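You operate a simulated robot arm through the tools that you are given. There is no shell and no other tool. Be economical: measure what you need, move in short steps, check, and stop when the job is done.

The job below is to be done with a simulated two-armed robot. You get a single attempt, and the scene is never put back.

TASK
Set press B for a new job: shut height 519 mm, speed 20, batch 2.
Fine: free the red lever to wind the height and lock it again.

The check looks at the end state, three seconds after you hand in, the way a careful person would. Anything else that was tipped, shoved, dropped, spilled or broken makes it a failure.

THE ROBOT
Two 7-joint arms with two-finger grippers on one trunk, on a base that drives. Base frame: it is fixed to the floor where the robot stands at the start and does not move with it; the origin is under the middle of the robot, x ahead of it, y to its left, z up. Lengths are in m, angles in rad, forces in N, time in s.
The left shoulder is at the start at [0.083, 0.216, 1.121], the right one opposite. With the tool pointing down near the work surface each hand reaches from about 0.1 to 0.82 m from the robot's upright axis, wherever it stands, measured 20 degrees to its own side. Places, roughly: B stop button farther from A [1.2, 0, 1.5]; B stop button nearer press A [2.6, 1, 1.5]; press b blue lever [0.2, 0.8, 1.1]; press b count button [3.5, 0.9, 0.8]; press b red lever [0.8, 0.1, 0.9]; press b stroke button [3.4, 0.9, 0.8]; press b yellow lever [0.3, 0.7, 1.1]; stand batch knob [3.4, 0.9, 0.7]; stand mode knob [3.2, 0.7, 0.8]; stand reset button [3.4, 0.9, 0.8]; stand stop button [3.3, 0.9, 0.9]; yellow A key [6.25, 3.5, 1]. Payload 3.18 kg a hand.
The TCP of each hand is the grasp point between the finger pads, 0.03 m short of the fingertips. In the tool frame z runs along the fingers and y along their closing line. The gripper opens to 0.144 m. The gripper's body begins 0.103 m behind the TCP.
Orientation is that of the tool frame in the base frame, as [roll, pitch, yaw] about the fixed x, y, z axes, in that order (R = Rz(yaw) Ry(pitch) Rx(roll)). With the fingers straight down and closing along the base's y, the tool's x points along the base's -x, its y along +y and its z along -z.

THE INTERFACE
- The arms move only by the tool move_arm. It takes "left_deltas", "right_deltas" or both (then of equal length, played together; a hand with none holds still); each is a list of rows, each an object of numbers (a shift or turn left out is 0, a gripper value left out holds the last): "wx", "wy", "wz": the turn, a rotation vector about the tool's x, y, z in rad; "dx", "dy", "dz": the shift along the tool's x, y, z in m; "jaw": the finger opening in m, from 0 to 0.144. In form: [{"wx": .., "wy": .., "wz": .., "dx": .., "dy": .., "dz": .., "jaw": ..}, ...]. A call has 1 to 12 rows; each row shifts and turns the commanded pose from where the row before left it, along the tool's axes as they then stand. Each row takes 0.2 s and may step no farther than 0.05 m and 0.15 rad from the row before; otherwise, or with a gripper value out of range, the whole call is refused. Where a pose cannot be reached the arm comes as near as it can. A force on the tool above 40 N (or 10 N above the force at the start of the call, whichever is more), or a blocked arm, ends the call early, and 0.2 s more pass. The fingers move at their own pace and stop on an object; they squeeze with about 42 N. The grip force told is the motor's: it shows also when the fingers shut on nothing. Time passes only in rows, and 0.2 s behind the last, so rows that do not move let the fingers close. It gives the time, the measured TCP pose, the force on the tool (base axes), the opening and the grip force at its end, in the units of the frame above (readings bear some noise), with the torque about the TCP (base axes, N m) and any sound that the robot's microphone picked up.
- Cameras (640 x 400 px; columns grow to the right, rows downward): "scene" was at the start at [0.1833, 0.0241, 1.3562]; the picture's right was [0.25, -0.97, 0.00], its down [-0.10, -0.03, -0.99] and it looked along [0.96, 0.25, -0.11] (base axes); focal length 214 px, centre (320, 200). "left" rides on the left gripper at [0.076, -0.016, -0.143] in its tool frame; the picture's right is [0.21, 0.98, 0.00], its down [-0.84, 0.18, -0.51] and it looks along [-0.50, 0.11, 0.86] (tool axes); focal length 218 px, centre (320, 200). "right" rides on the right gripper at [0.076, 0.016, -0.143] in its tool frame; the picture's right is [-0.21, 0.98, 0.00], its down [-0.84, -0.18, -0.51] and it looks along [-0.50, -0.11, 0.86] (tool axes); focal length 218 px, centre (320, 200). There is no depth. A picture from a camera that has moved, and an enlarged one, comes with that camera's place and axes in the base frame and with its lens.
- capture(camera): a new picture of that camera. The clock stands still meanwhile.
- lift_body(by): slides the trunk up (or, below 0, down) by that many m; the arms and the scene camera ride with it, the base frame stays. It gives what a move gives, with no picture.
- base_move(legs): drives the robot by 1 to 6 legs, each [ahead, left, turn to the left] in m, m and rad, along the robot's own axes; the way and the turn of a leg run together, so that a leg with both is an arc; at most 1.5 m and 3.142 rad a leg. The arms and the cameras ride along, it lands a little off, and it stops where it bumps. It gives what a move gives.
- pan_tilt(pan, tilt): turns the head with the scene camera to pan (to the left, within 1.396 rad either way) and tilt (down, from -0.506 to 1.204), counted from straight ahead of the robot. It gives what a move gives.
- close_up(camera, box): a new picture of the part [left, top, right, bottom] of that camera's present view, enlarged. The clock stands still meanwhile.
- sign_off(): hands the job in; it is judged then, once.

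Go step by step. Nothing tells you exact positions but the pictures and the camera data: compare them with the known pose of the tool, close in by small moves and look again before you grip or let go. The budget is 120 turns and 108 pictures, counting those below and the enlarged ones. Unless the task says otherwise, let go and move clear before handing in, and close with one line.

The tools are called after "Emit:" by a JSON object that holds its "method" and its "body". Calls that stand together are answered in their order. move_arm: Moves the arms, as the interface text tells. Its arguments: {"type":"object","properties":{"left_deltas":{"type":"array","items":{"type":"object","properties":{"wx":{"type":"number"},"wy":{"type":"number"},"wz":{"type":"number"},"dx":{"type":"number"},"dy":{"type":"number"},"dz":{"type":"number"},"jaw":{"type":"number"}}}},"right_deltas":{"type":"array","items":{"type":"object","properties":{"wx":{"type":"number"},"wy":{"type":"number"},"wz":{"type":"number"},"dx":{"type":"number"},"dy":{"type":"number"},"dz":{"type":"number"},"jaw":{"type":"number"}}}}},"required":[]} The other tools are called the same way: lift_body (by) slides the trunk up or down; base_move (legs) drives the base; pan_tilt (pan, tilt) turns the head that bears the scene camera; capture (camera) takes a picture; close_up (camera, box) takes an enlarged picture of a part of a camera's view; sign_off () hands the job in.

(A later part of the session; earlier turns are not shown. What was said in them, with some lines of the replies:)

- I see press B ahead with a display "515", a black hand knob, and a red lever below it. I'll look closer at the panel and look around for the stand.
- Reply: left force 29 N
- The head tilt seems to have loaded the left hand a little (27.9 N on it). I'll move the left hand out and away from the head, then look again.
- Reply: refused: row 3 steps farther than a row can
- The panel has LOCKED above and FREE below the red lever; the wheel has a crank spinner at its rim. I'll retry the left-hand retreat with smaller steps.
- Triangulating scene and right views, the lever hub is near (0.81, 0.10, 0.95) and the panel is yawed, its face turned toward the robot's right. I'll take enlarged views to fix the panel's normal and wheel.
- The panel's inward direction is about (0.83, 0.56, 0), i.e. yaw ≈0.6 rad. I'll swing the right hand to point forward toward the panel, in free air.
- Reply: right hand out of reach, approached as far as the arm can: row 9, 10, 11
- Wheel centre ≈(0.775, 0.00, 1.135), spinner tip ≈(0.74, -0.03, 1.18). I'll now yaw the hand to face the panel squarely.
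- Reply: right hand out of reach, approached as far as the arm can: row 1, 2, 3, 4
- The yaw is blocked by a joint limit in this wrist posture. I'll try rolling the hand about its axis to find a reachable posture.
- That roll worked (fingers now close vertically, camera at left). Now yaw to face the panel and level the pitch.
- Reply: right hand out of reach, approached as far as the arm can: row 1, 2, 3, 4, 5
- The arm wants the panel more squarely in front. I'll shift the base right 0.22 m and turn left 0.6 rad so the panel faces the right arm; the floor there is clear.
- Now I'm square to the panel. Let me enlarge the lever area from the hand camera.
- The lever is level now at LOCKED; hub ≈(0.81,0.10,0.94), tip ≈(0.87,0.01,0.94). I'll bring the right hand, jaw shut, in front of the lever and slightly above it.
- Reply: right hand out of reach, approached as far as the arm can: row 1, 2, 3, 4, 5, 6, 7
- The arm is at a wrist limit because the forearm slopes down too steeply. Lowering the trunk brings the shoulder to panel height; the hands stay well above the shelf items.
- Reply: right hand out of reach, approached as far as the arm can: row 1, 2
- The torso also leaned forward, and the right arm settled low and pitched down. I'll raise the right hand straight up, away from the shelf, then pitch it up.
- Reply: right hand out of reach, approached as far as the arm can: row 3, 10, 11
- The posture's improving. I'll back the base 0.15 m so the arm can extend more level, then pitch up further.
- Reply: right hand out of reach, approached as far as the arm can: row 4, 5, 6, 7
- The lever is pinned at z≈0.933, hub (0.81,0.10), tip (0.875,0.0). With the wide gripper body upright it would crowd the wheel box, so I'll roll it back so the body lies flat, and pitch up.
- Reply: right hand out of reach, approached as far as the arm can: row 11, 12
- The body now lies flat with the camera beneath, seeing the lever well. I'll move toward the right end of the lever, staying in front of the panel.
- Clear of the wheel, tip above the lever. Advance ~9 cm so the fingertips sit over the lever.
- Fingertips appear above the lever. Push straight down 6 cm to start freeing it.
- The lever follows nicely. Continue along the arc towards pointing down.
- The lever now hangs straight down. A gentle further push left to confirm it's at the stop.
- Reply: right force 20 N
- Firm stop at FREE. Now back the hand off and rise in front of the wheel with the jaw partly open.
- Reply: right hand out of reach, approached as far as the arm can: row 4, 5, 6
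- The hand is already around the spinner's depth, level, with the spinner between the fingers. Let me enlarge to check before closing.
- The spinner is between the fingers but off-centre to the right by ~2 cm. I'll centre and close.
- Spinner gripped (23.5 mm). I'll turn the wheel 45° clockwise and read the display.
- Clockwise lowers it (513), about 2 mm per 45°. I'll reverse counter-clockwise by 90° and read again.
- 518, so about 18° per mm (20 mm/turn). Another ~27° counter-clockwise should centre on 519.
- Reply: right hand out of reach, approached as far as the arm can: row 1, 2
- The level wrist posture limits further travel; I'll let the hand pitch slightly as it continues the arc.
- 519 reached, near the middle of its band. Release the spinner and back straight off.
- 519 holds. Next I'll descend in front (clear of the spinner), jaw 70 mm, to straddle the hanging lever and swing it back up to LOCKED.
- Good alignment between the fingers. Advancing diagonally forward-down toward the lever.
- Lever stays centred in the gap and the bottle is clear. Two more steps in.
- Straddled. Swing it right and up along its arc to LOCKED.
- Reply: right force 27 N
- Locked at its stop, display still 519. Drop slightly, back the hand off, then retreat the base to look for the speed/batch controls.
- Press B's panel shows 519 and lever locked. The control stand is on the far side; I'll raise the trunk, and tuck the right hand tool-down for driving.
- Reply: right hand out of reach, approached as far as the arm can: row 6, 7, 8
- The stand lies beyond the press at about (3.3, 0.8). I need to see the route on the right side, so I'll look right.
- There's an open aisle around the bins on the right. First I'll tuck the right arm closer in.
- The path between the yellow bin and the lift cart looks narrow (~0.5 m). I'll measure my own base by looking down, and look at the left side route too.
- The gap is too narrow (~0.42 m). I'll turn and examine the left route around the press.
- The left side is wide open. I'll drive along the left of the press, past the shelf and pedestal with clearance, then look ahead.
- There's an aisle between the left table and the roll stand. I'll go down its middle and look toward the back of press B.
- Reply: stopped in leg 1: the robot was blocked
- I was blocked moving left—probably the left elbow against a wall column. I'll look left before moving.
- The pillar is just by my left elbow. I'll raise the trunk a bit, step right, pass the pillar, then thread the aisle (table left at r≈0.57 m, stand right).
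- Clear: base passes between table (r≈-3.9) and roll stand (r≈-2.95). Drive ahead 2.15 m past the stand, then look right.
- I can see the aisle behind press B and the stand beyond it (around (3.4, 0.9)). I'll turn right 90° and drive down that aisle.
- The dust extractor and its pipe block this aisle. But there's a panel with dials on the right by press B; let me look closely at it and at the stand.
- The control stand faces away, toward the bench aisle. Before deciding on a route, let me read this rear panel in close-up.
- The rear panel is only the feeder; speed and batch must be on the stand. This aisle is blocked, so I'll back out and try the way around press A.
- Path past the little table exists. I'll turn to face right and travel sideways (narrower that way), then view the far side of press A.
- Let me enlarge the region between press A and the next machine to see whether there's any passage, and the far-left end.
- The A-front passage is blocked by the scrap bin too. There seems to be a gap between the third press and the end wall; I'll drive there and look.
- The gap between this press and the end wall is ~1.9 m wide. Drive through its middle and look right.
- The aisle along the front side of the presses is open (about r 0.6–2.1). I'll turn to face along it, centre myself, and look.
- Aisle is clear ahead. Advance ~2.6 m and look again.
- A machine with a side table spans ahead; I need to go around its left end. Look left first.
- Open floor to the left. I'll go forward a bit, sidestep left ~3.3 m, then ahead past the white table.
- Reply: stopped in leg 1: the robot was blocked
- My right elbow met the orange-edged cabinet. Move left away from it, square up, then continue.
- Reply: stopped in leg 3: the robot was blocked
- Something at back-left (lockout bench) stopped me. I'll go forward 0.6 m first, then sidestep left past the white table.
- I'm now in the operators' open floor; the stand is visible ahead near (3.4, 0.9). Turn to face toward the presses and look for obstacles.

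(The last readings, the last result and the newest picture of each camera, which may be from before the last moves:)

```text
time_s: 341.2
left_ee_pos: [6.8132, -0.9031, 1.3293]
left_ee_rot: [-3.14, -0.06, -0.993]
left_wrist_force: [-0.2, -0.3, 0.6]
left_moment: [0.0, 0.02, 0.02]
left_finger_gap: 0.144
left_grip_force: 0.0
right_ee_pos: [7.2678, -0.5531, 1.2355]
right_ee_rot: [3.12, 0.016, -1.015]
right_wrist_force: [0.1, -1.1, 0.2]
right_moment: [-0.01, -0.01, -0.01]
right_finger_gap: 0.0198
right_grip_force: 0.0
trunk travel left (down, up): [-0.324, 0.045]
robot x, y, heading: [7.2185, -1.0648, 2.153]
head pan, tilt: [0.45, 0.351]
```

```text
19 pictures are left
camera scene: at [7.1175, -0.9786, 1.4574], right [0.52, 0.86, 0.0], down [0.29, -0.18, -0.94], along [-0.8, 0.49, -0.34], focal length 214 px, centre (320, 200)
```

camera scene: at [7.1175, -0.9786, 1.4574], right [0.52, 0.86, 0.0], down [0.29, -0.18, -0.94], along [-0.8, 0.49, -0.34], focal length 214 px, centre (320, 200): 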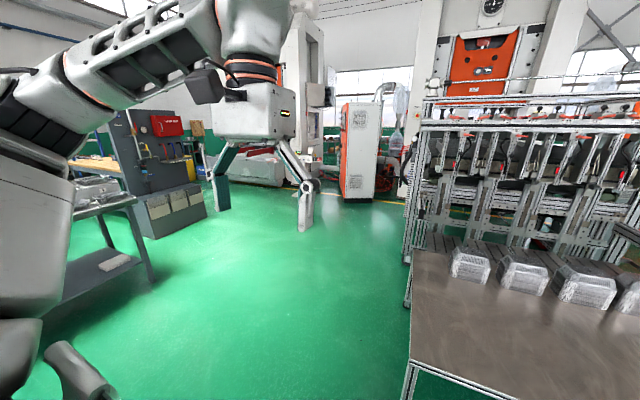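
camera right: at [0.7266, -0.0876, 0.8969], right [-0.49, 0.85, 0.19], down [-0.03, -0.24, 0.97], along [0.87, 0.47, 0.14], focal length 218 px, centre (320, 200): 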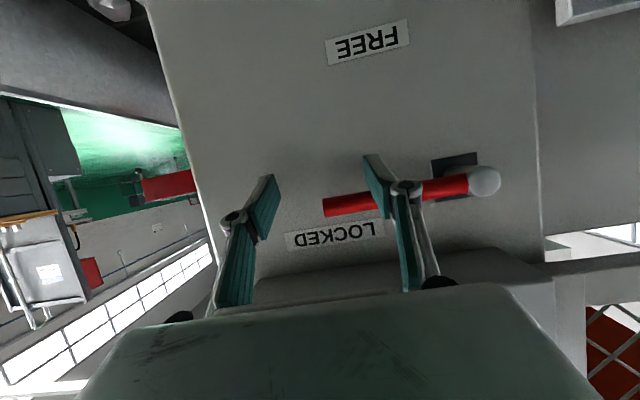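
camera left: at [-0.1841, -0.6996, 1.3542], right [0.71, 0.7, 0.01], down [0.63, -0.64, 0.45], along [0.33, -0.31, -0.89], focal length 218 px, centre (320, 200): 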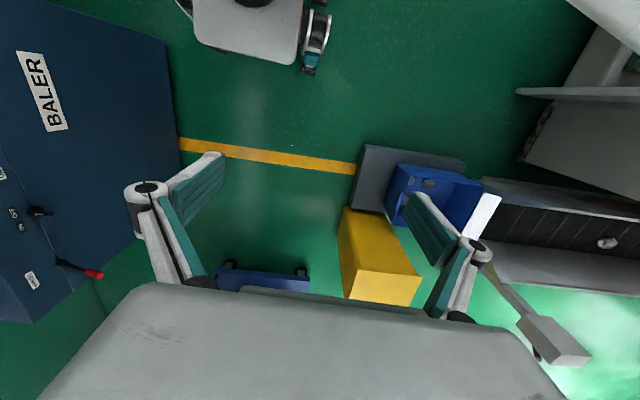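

Clear path: sidestep left, then ahead past the machine, then left to stand in front of the control stand.

Emit:
{"method": "base_move", "body": {"legs": [[0, 1.1, 0.012], [1.3, 0, 0], [1.2, 0, 0], [0, 0.9, 0]]}}

Emit:
{"method": "pan_tilt", "body": {"pan": 0.0, "tilt": 0.55}}

Emit:
{"method": "capture", "body": {"camera": "scene"}}

```text
time_s: 370.9
left_ee_pos: [3.7545, 0.0759, 1.3274]
left_ee_rot: [-3.139, -0.062, -0.993]
left_wrist_force: [0.3, -0.3, -0.9]
left_moment: [-0.01, 0.02, -0.04]
left_finger_gap: 0.144
left_grip_force: 0.1
right_ee_pos: [4.2097, 0.4255, 1.2353]
right_ee_rot: [3.12, 0.015, -1.015]
right_wrist_force: [-0.5, -0.4, 0.2]
right_moment: [-0.01, 0.03, 0.0]
right_finger_gap: 0.0199
right_grip_force: 0.2
trunk travel left (down, up): [-0.324, 0.045]
robot x, y, heading: [4.1622, -0.0795, 2.153]
head pan, tilt: [0.45, 0.351]
```

```text
time_s: 371.8
left_ee_pos: [3.7545, 0.0765, 1.3281]
left_ee_rot: [-3.139, -0.062, -0.994]
left_wrist_force: [0.1, 0.6, 0.0]
left_moment: [0.03, -0.02, -0.01]
left_finger_gap: 0.1439
left_grip_force: 0.1
right_ee_pos: [4.2105, 0.4252, 1.2351]
right_ee_rot: [3.121, 0.015, -1.014]
right_wrist_force: [-0.9, 0.4, 0.1]
right_moment: [0.0, 0.0, -0.03]
right_finger_gap: 0.0202
right_grip_force: 0.1
trunk travel left (down, up): [-0.324, 0.045]
robot x, y, heading: [4.1609, -0.082, 2.152]
head pan, tilt: [0.0, 0.55]
```

```text
18 pictures are left
camera scene: at [4.0898, 0.0273, 1.4391], right [0.84, 0.55, 0.0], down [0.29, -0.44, -0.85], along [-0.47, 0.71, -0.52], focal length 214 px, centre (320, 200)
```

scene: 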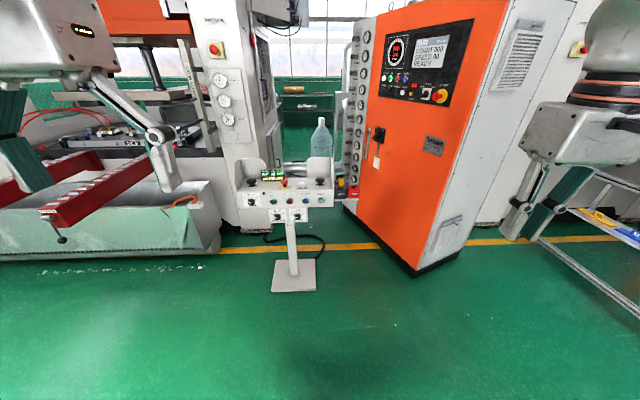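

The stand is right ahead, plus an orange control cabinet with screens. Enlarge both.

Emit:
{"method": "close_up", "body": {"camera": "scene", "box": [225, 145, 345, 225]}}

Emit:
{"method": "close_up", "body": {"camera": "scene", "box": [360, 10, 490, 110]}}

```text
5.00 times, centred on (285, 185) of scene
camera zoom: at [4.0898, 0.0273, 1.4391], right [0.84, 0.55, 0.0], down [0.29, -0.44, -0.85], along [-0.47, 0.71, -0.52], focal length 1072 px, centre (495, 275)
```

zoom: 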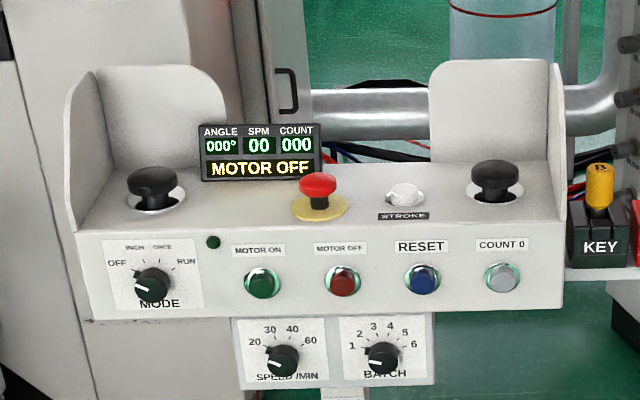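

```text
4.00 times, centred on (425, 60) of scene
camera zoom: at [4.0898, 0.0273, 1.4391], right [0.84, 0.55, 0.0], down [0.29, -0.44, -0.85], along [-0.47, 0.71, -0.52], focal length 858 px, centre (-100, 760)
```

zoom: 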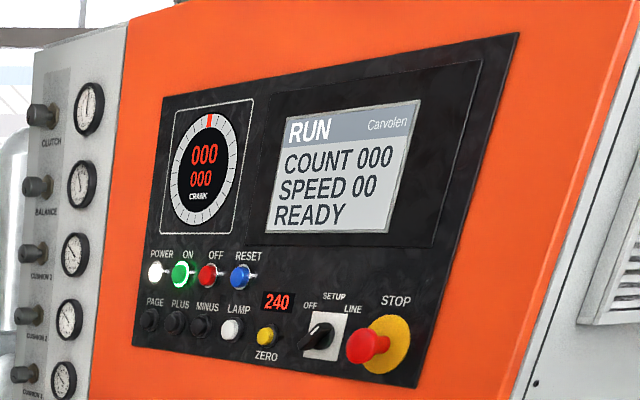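

Found them: SPEED /MIN and BATCH knobs under the console (about (3.3, 0.75–0.85), z≈0.7). I'll lower the trunk here in open floor, then drive closer.

Emit:
{"method": "lift_body", "body": {"by": -0.3}}

Emit:
{"method": "base_move", "body": {"legs": [[0, 0.41, 0.012], [0.4, 0, 0]]}}

Emit:
{"method": "pan_tilt", "body": {"pan": -0.15, "tilt": 0.5}}

Emit:
{"method": "capture", "body": {"camera": "scene"}}

```text
time_s: 374.8
left_ee_pos: [3.7544, 0.0755, 1.0296]
left_ee_rot: [-3.14, -0.058, -0.993]
left_wrist_force: [0.3, 0.1, -0.1]
left_moment: [0.03, 0.0, -0.02]
left_finger_gap: 0.1441
left_grip_force: 0.1
right_ee_pos: [4.2099, 0.4245, 0.9352]
right_ee_rot: [3.119, 0.017, -1.013]
right_wrist_force: [-0.1, -0.5, 0.3]
right_moment: [0.04, 0.01, -0.03]
right_finger_gap: 0.0201
right_grip_force: 0.1
trunk travel left (down, up): [-0.024, 0.345]
robot x, y, heading: [4.1599, -0.0829, 2.154]
head pan, tilt: [0.0, 0.55]
```

```text
time_s: 381.1
left_ee_pos: [3.182, 0.1681, 1.0285]
left_ee_rot: [-3.138, -0.062, -0.979]
left_wrist_force: [-0.3, -0.2, -0.2]
left_moment: [-0.02, -0.03, -0.04]
left_finger_gap: 0.144
left_grip_force: 0.0
right_ee_pos: [3.6325, 0.5219, 0.9356]
right_ee_rot: [3.121, 0.016, -1.001]
right_wrist_force: [-0.5, -0.4, 0.4]
right_moment: [0.01, -0.02, 0.02]
right_finger_gap: 0.0199
right_grip_force: 0.1
trunk travel left (down, up): [-0.024, 0.345]
robot x, y, heading: [3.5884, 0.0115, 2.163]
head pan, tilt: [0.0, 0.55]
```

```text
time_s: 381.8
left_ee_pos: [3.1815, 0.1667, 1.0284]
left_ee_rot: [-3.141, -0.061, -0.979]
left_wrist_force: [0.6, 0.7, -0.5]
left_moment: [-0.01, 0.02, 0.02]
left_finger_gap: 0.1441
left_grip_force: 0.1
right_ee_pos: [3.6309, 0.5221, 0.9354]
right_ee_rot: [3.12, 0.015, -1.001]
right_wrist_force: [-0.5, 0.0, -1.1]
right_moment: [0.01, 0.01, -0.06]
right_finger_gap: 0.0201
right_grip_force: 0.1
trunk travel left (down, up): [-0.024, 0.345]
robot x, y, heading: [3.587, 0.0156, 2.162]
head pan, tilt: [-0.15, 0.499]
```

```text
15 pictures are left
camera scene: at [3.3995, 0.3243, 1.0991], right [0.9, 0.43, 0.0], down [0.2, -0.43, -0.88], along [-0.38, 0.79, -0.48], focal length 214 px, centre (320, 200)
```

scene: 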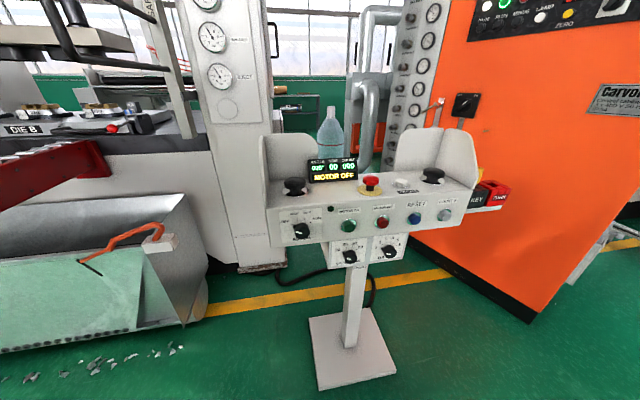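

Closer now. Enlarge the two knobs to read their pointers.

Emit:
{"method": "close_up", "body": {"camera": "scene", "box": [322, 225, 418, 285]}}

```text
6.67 times, centred on (370, 255) of scene
camera zoom: at [3.3995, 0.3243, 1.0991], right [0.9, 0.43, 0.0], down [0.2, -0.43, -0.88], along [-0.38, 0.79, -0.48], focal length 1430 px, centre (-13, -167)
```

zoom: 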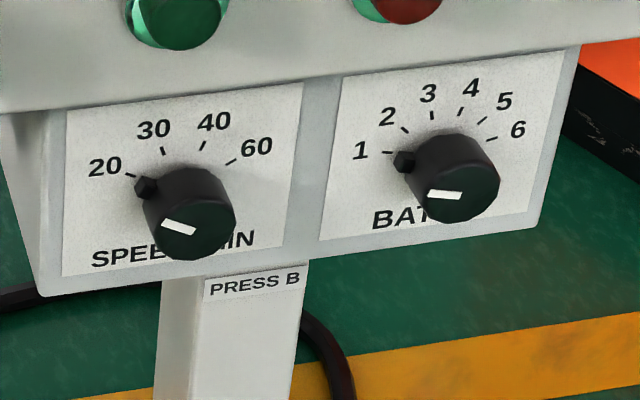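

Speed already points at 20; batch points at 1 and needs 2 (about 30° clockwise). Batch knob is near f/r-triangulated (3.37, 0.85, 0.655). I'll bring the right hand, tilted 45° down-forward, to a pre-grasp 12 cm short of it.

Emit:
{"method": "move_arm", "body": {"right_deltas": [{"wy": -0.13, "dz": 0.0229, "dx": -0.0356, "dy": 0.0033, "jaw": 0.07}, {"wy": -0.13, "dz": 0.0273, "dx": -0.0323, "dy": 0.0033}, {"wy": -0.13, "dz": 0.0314, "dx": -0.0284, "dy": 0.0033}, {"wy": -0.13, "dz": 0.0348, "dx": -0.0241, "dy": 0.0033}, {"wy": -0.13, "dz": 0.0376, "dx": -0.0193, "dy": 0.0033}, {"wy": -0.13, "dz": 0.0398, "dx": -0.0143, "dy": 0.0033}, {"dz": 0.0407, "dx": -0.0117, "dy": 0.0033}, {"dz": 0.0407, "dx": -0.0117, "dy": 0.0033}, {"dz": 0.0407, "dx": -0.0117, "dy": 0.0033}, {}]}}

Emit:
{"method": "capture", "body": {"camera": "right"}}

```text
time_s: 384.0
left_ee_pos: [3.1827, 0.1687, 1.0292]
left_ee_rot: [-3.139, -0.061, -0.98]
left_wrist_force: [-0.6, 0.1, 0.4]
left_moment: [-0.02, 0.02, -0.02]
left_finger_gap: 0.1439
left_grip_force: 0.2
right_ee_pos: [3.4132, 0.8041, 0.7596]
right_ee_rot: [3.113, 0.799, -1.021]
right_wrist_force: [0.0, -0.4, 0.9]
right_moment: [-0.02, 0.02, -0.02]
right_finger_gap: 0.0702
right_grip_force: 0.1
right hand out of reach, approached as far as the arm can: row 3, 4, 5
trunk travel left (down, up): [-0.024, 0.345]
robot x, y, heading: [3.5901, 0.0114, 2.16]
head pan, tilt: [-0.15, 0.499]
```

```text
13 pictures are left
camera right: at [3.4851, 0.665, 0.8044], right [-0.9, -0.4, 0.17], down [0.05, 0.3, 0.95], along [-0.44, 0.86, -0.25], focal length 218 px, centre (320, 200)
```

right: 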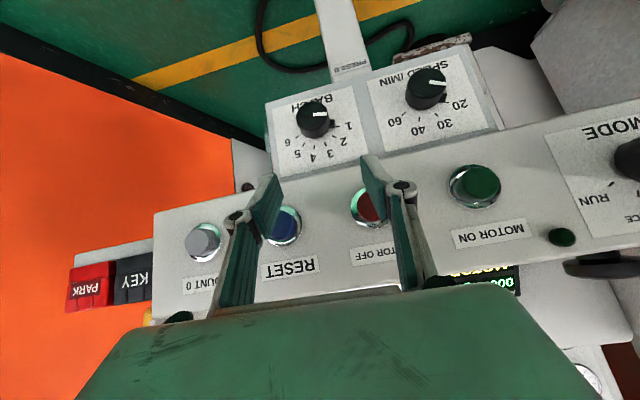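

The hand camera confirms: speed nub at 20, batch nub at 1. Go down, then forward over the batch knob, and check.

Emit:
{"method": "move_arm", "body": {"right_deltas": [{"dz": 0.0325, "dx": 0.0333, "dy": 0.002}, {"dz": 0.0325, "dx": 0.0333, "dy": 0.002}, {"dz": 0.022, "dx": -0.0212}, {"dz": 0.018, "dx": -0.0175}, {}]}}

Emit:
{"method": "capture", "body": {"camera": "right"}}

```text
time_s: 385.2
left_ee_pos: [3.1828, 0.1671, 1.029]
left_ee_rot: [-3.139, -0.061, -0.98]
left_wrist_force: [0.1, -0.2, -0.9]
left_moment: [0.01, -0.03, -0.01]
left_finger_gap: 0.1437
left_grip_force: 0.0
right_ee_pos: [3.3818, 0.8448, 0.6613]
right_ee_rot: [3.111, 0.79, -1.02]
right_wrist_force: [10.3, -21.2, -2.1]
right_moment: [-0.23, -0.17, 0.99]
right_finger_gap: 0.0748
right_grip_force: 3.1
trunk travel left (down, up): [-0.024, 0.345]
robot x, y, heading: [3.5861, 0.0156, 2.164]
head pan, tilt: [-0.15, 0.499]
```

```text
12 pictures are left
camera right: at [3.4531, 0.7059, 0.7081], right [-0.9, -0.41, 0.17], down [0.04, 0.3, 0.95], along [-0.44, 0.86, -0.26], focal length 218 px, centre (320, 200)
```

right: 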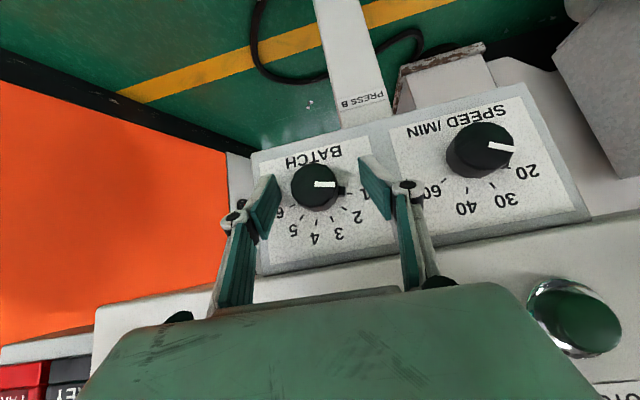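

The fingers straddle the knob but tips touch the panel (23 N). I'll back off 1 cm and pre-rotate the hand 30° counter-clockwise so the pads avoid the nub, then check.

Emit:
{"method": "move_arm", "body": {"right_deltas": [{"dz": -0.0071, "dx": 0.007}, {"wz": -0.0925, "wx": 0.0915}, {"wz": -0.0925, "wx": 0.0915}, {"wz": -0.0925, "wx": 0.0915}, {"wz": -0.0925, "wx": 0.0915, "dy": 0.005}, {}]}}

Emit:
{"method": "capture", "body": {"camera": "right"}}

```text
time_s: 386.6
left_ee_pos: [3.1826, 0.1686, 1.0296]
left_ee_rot: [3.141, -0.062, -0.978]
left_wrist_force: [-0.7, -0.7, 0.7]
left_moment: [0.01, -0.01, 0.03]
left_finger_gap: 0.1443
left_grip_force: 0.1
right_ee_pos: [3.3805, 0.8379, 0.6626]
right_ee_rot: [-2.478, 0.68, -0.55]
right_wrist_force: [-0.3, -0.1, 0.1]
right_moment: [0.0, 0.04, 0.03]
right_finger_gap: 0.07
right_grip_force: 0.0
trunk travel left (down, up): [-0.024, 0.345]
robot x, y, heading: [3.5921, 0.0119, 2.159]
head pan, tilt: [-0.15, 0.499]
```

```text
11 pictures are left
camera right: at [3.4347, 0.6862, 0.6938], right [-0.86, -0.38, -0.34], down [-0.38, 0.03, 0.93], along [-0.34, 0.93, -0.17], focal length 218 px, centre (320, 200)
```

right: 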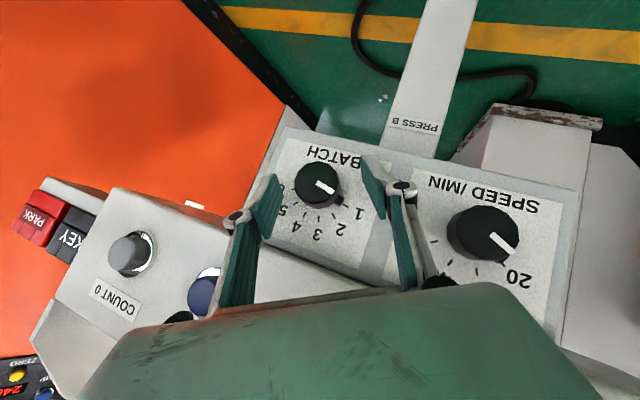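

The pads now clear the nub. I'll nudge in, close on the knob, and twist 30° clockwise with the axis compensated.

Emit:
{"method": "move_arm", "body": {"right_deltas": [{"dz": 0.0003, "dx": -0.0053, "dy": -0.0019}, {"jaw": 0.025}, {}, {}]}}

Emit:
{"method": "capture", "body": {"camera": "right"}}

```text
time_s: 387.6
left_ee_pos: [3.1833, 0.1683, 1.029]
left_ee_rot: [-3.139, -0.061, -0.979]
left_wrist_force: [-0.1, -0.3, 0.1]
left_moment: [-0.03, 0.02, 0.02]
left_finger_gap: 0.1439
left_grip_force: 0.0
right_ee_pos: [3.38, 0.8407, 0.6656]
right_ee_rot: [-2.479, 0.679, -0.55]
right_wrist_force: [4.4, 4.3, 4.3]
right_moment: [-0.59, -0.59, -0.09]
right_finger_gap: 0.0376
right_grip_force: 44.9
trunk travel left (down, up): [-0.024, 0.345]
robot x, y, heading: [3.5924, 0.0119, 2.164]
head pan, tilt: [-0.15, 0.499]
```

```text
10 pictures are left
camera right: at [3.4329, 0.6896, 0.6984], right [-0.86, -0.38, -0.34], down [-0.37, 0.03, 0.93], along [-0.34, 0.93, -0.17], focal length 218 px, centre (320, 200)
```

right: 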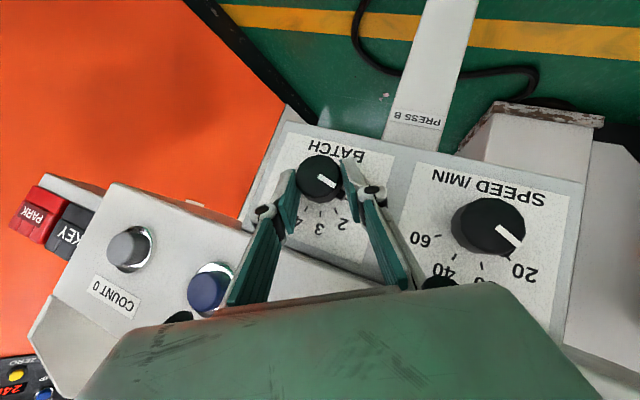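

Gripped (38 mm) with the pointer still at 1. Twist 30° clockwise.

Emit:
{"method": "move_arm", "body": {"right_deltas": [{"wz": 0.0925, "wx": -0.0915, "dy": -0.0019, "dx": -0.0005}, {"wz": 0.0925, "wx": -0.0915, "dy": -0.0019, "dx": -0.0005}, {"wz": 0.0925, "wx": -0.0915, "dy": -0.0019, "dx": -0.0005}, {"wz": 0.0925, "wx": -0.0915, "dy": -0.0019, "dx": -0.0005}, {}]}}

Emit:
{"method": "capture", "body": {"camera": "right"}}

```text
time_s: 388.8
left_ee_pos: [3.1857, 0.1678, 1.0287]
left_ee_rot: [-3.14, -0.06, -0.98]
left_wrist_force: [-0.1, 0.1, -0.4]
left_moment: [-0.01, 0.0, -0.02]
left_finger_gap: 0.1442
left_grip_force: 0.2
right_ee_pos: [3.3857, 0.8452, 0.6703]
right_ee_rot: [3.107, 0.793, -1.03]
right_wrist_force: [25.4, -1.5, 4.4]
right_moment: [0.38, -0.21, -0.14]
right_finger_gap: 0.0372
right_grip_force: 44.5
trunk travel left (down, up): [-0.024, 0.345]
robot x, y, heading: [3.5919, 0.0145, 2.16]
head pan, tilt: [-0.15, 0.499]
```

```text
9 pictures are left
camera right: at [3.4572, 0.7053, 0.7147], right [-0.9, -0.4, 0.17], down [0.05, 0.3, 0.95], along [-0.43, 0.87, -0.25], focal length 218 px, centre (320, 200)
```

right: 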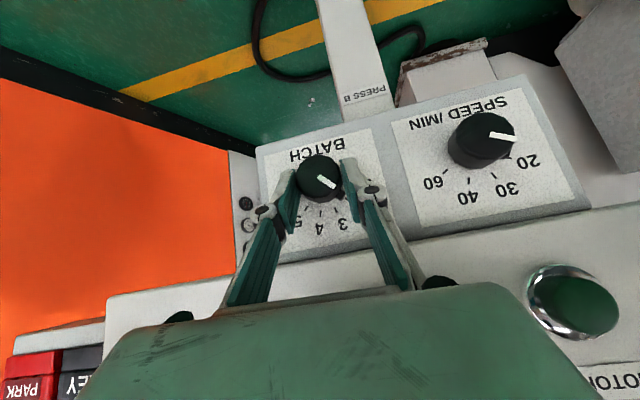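

The pointer moved to about 2. Relieve the side load, open, back away and look.

Emit:
{"method": "move_arm", "body": {"right_deltas": [{"dy": -0.003}, {"jaw": 0.075}, {}, {"dz": -0.03, "dx": 0.0}, {"dz": -0.03}, {"dz": -0.03}, {}]}}

Emit:
{"method": "close_up", "body": {"camera": "right", "box": [220, 60, 540, 260]}}

```text
time_s: 390.4
left_ee_pos: [3.1816, 0.1684, 1.0284]
left_ee_rot: [-3.141, -0.062, -0.979]
left_wrist_force: [0.9, 0.7, 0.3]
left_moment: [-0.05, 0.02, 0.02]
left_finger_gap: 0.1439
left_grip_force: 0.0
right_ee_pos: [3.4229, 0.7924, 0.7308]
right_ee_rot: [3.111, 0.797, -1.021]
right_wrist_force: [0.8, 0.4, 0.0]
right_moment: [-0.01, 0.0, -0.02]
right_finger_gap: 0.0751
right_grip_force: 0.1
trunk travel left (down, up): [-0.024, 0.345]
robot x, y, heading: [3.5893, 0.0174, 2.162]
head pan, tilt: [-0.15, 0.499]
```

```text
2.00 times, centred on (380, 160) of right
camera zoom: at [3.494, 0.653, 0.7768], right [-0.9, -0.4, 0.17], down [0.05, 0.3, 0.95], along [-0.44, 0.86, -0.25], focal length 436 px, centre (200, 280)
```

zoom: 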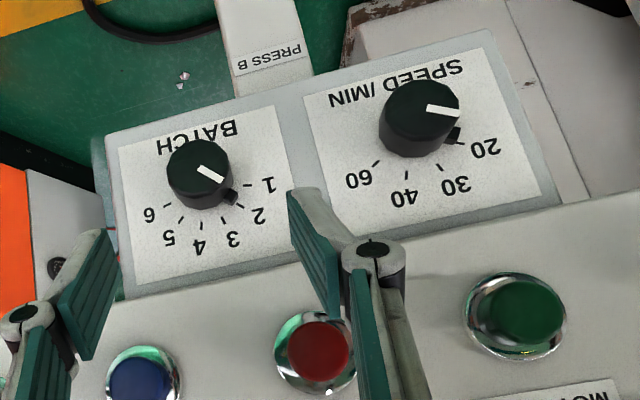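

Batch now points at 2 and speed at 20. I'll back away and take a last look from the scene camera.

Emit:
{"method": "base_move", "body": {"legs": [[-0.3, 0, 0]]}}

Emit:
{"method": "capture", "body": {"camera": "scene"}}

Emit:
{"method": "close_up", "body": {"camera": "scene", "box": [290, 140, 410, 230]}}

```text
time_s: 392.5
left_ee_pos: [3.3494, -0.0833, 1.0286]
left_ee_rot: [-3.139, -0.062, -0.974]
left_wrist_force: [-0.2, -1.5, 0.1]
left_moment: [0.02, 0.02, -0.01]
left_finger_gap: 0.144
left_grip_force: 0.1
right_ee_pos: [3.5867, 0.5423, 0.7312]
right_ee_rot: [3.112, 0.796, -1.015]
right_wrist_force: [-0.7, -0.3, 0.2]
right_moment: [0.04, -0.02, -0.01]
right_finger_gap: 0.0748
right_grip_force: 0.0
trunk travel left (down, up): [-0.024, 0.345]
robot x, y, heading: [3.755, -0.2325, 2.17]
head pan, tilt: [-0.15, 0.499]
```

```text
7 pictures are left
camera scene: at [3.566, 0.0741, 1.0993], right [0.9, 0.43, 0.0], down [0.21, -0.43, -0.88], along [-0.38, 0.79, -0.48], focal length 214 px, centre (320, 200)
```

scene: 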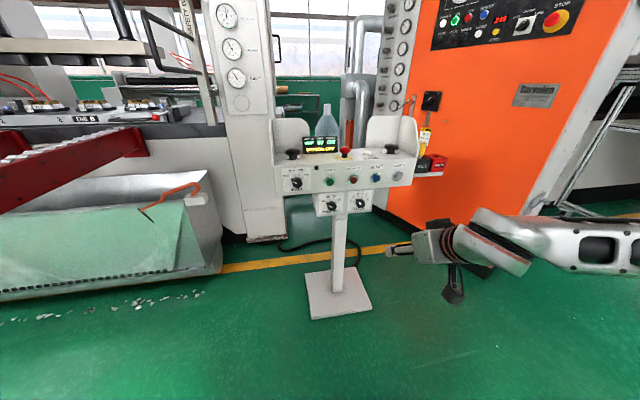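

```text
4.44 times, centred on (350, 185) of scene
camera zoom: at [3.566, 0.0741, 1.0993], right [0.9, 0.43, 0.0], down [0.21, -0.43, -0.88], along [-0.38, 0.79, -0.48], focal length 953 px, centre (187, 267)
```

zoom: 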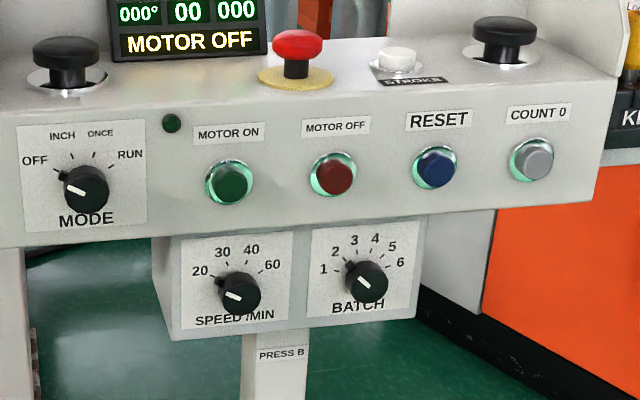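

The stand reads speed 20 and batch 2, motor off and undisturbed. When I left the press panel it showed 519 with the red lever at LOCKED. The hands are clear, so I'm handing in.

Emit:
{"method": "sign_off", "body": {}}

```text
The job is handed in.
```

Press B is set: shut height 519 mm with the red lever locked again, speed 20 (it was already there), and batch 2. On the drive round to the stand the base was blocked three times, against a wall column, the orange-edged cabinet, and something unseen beside the lockout bench. I saw nothing moved or knocked over.
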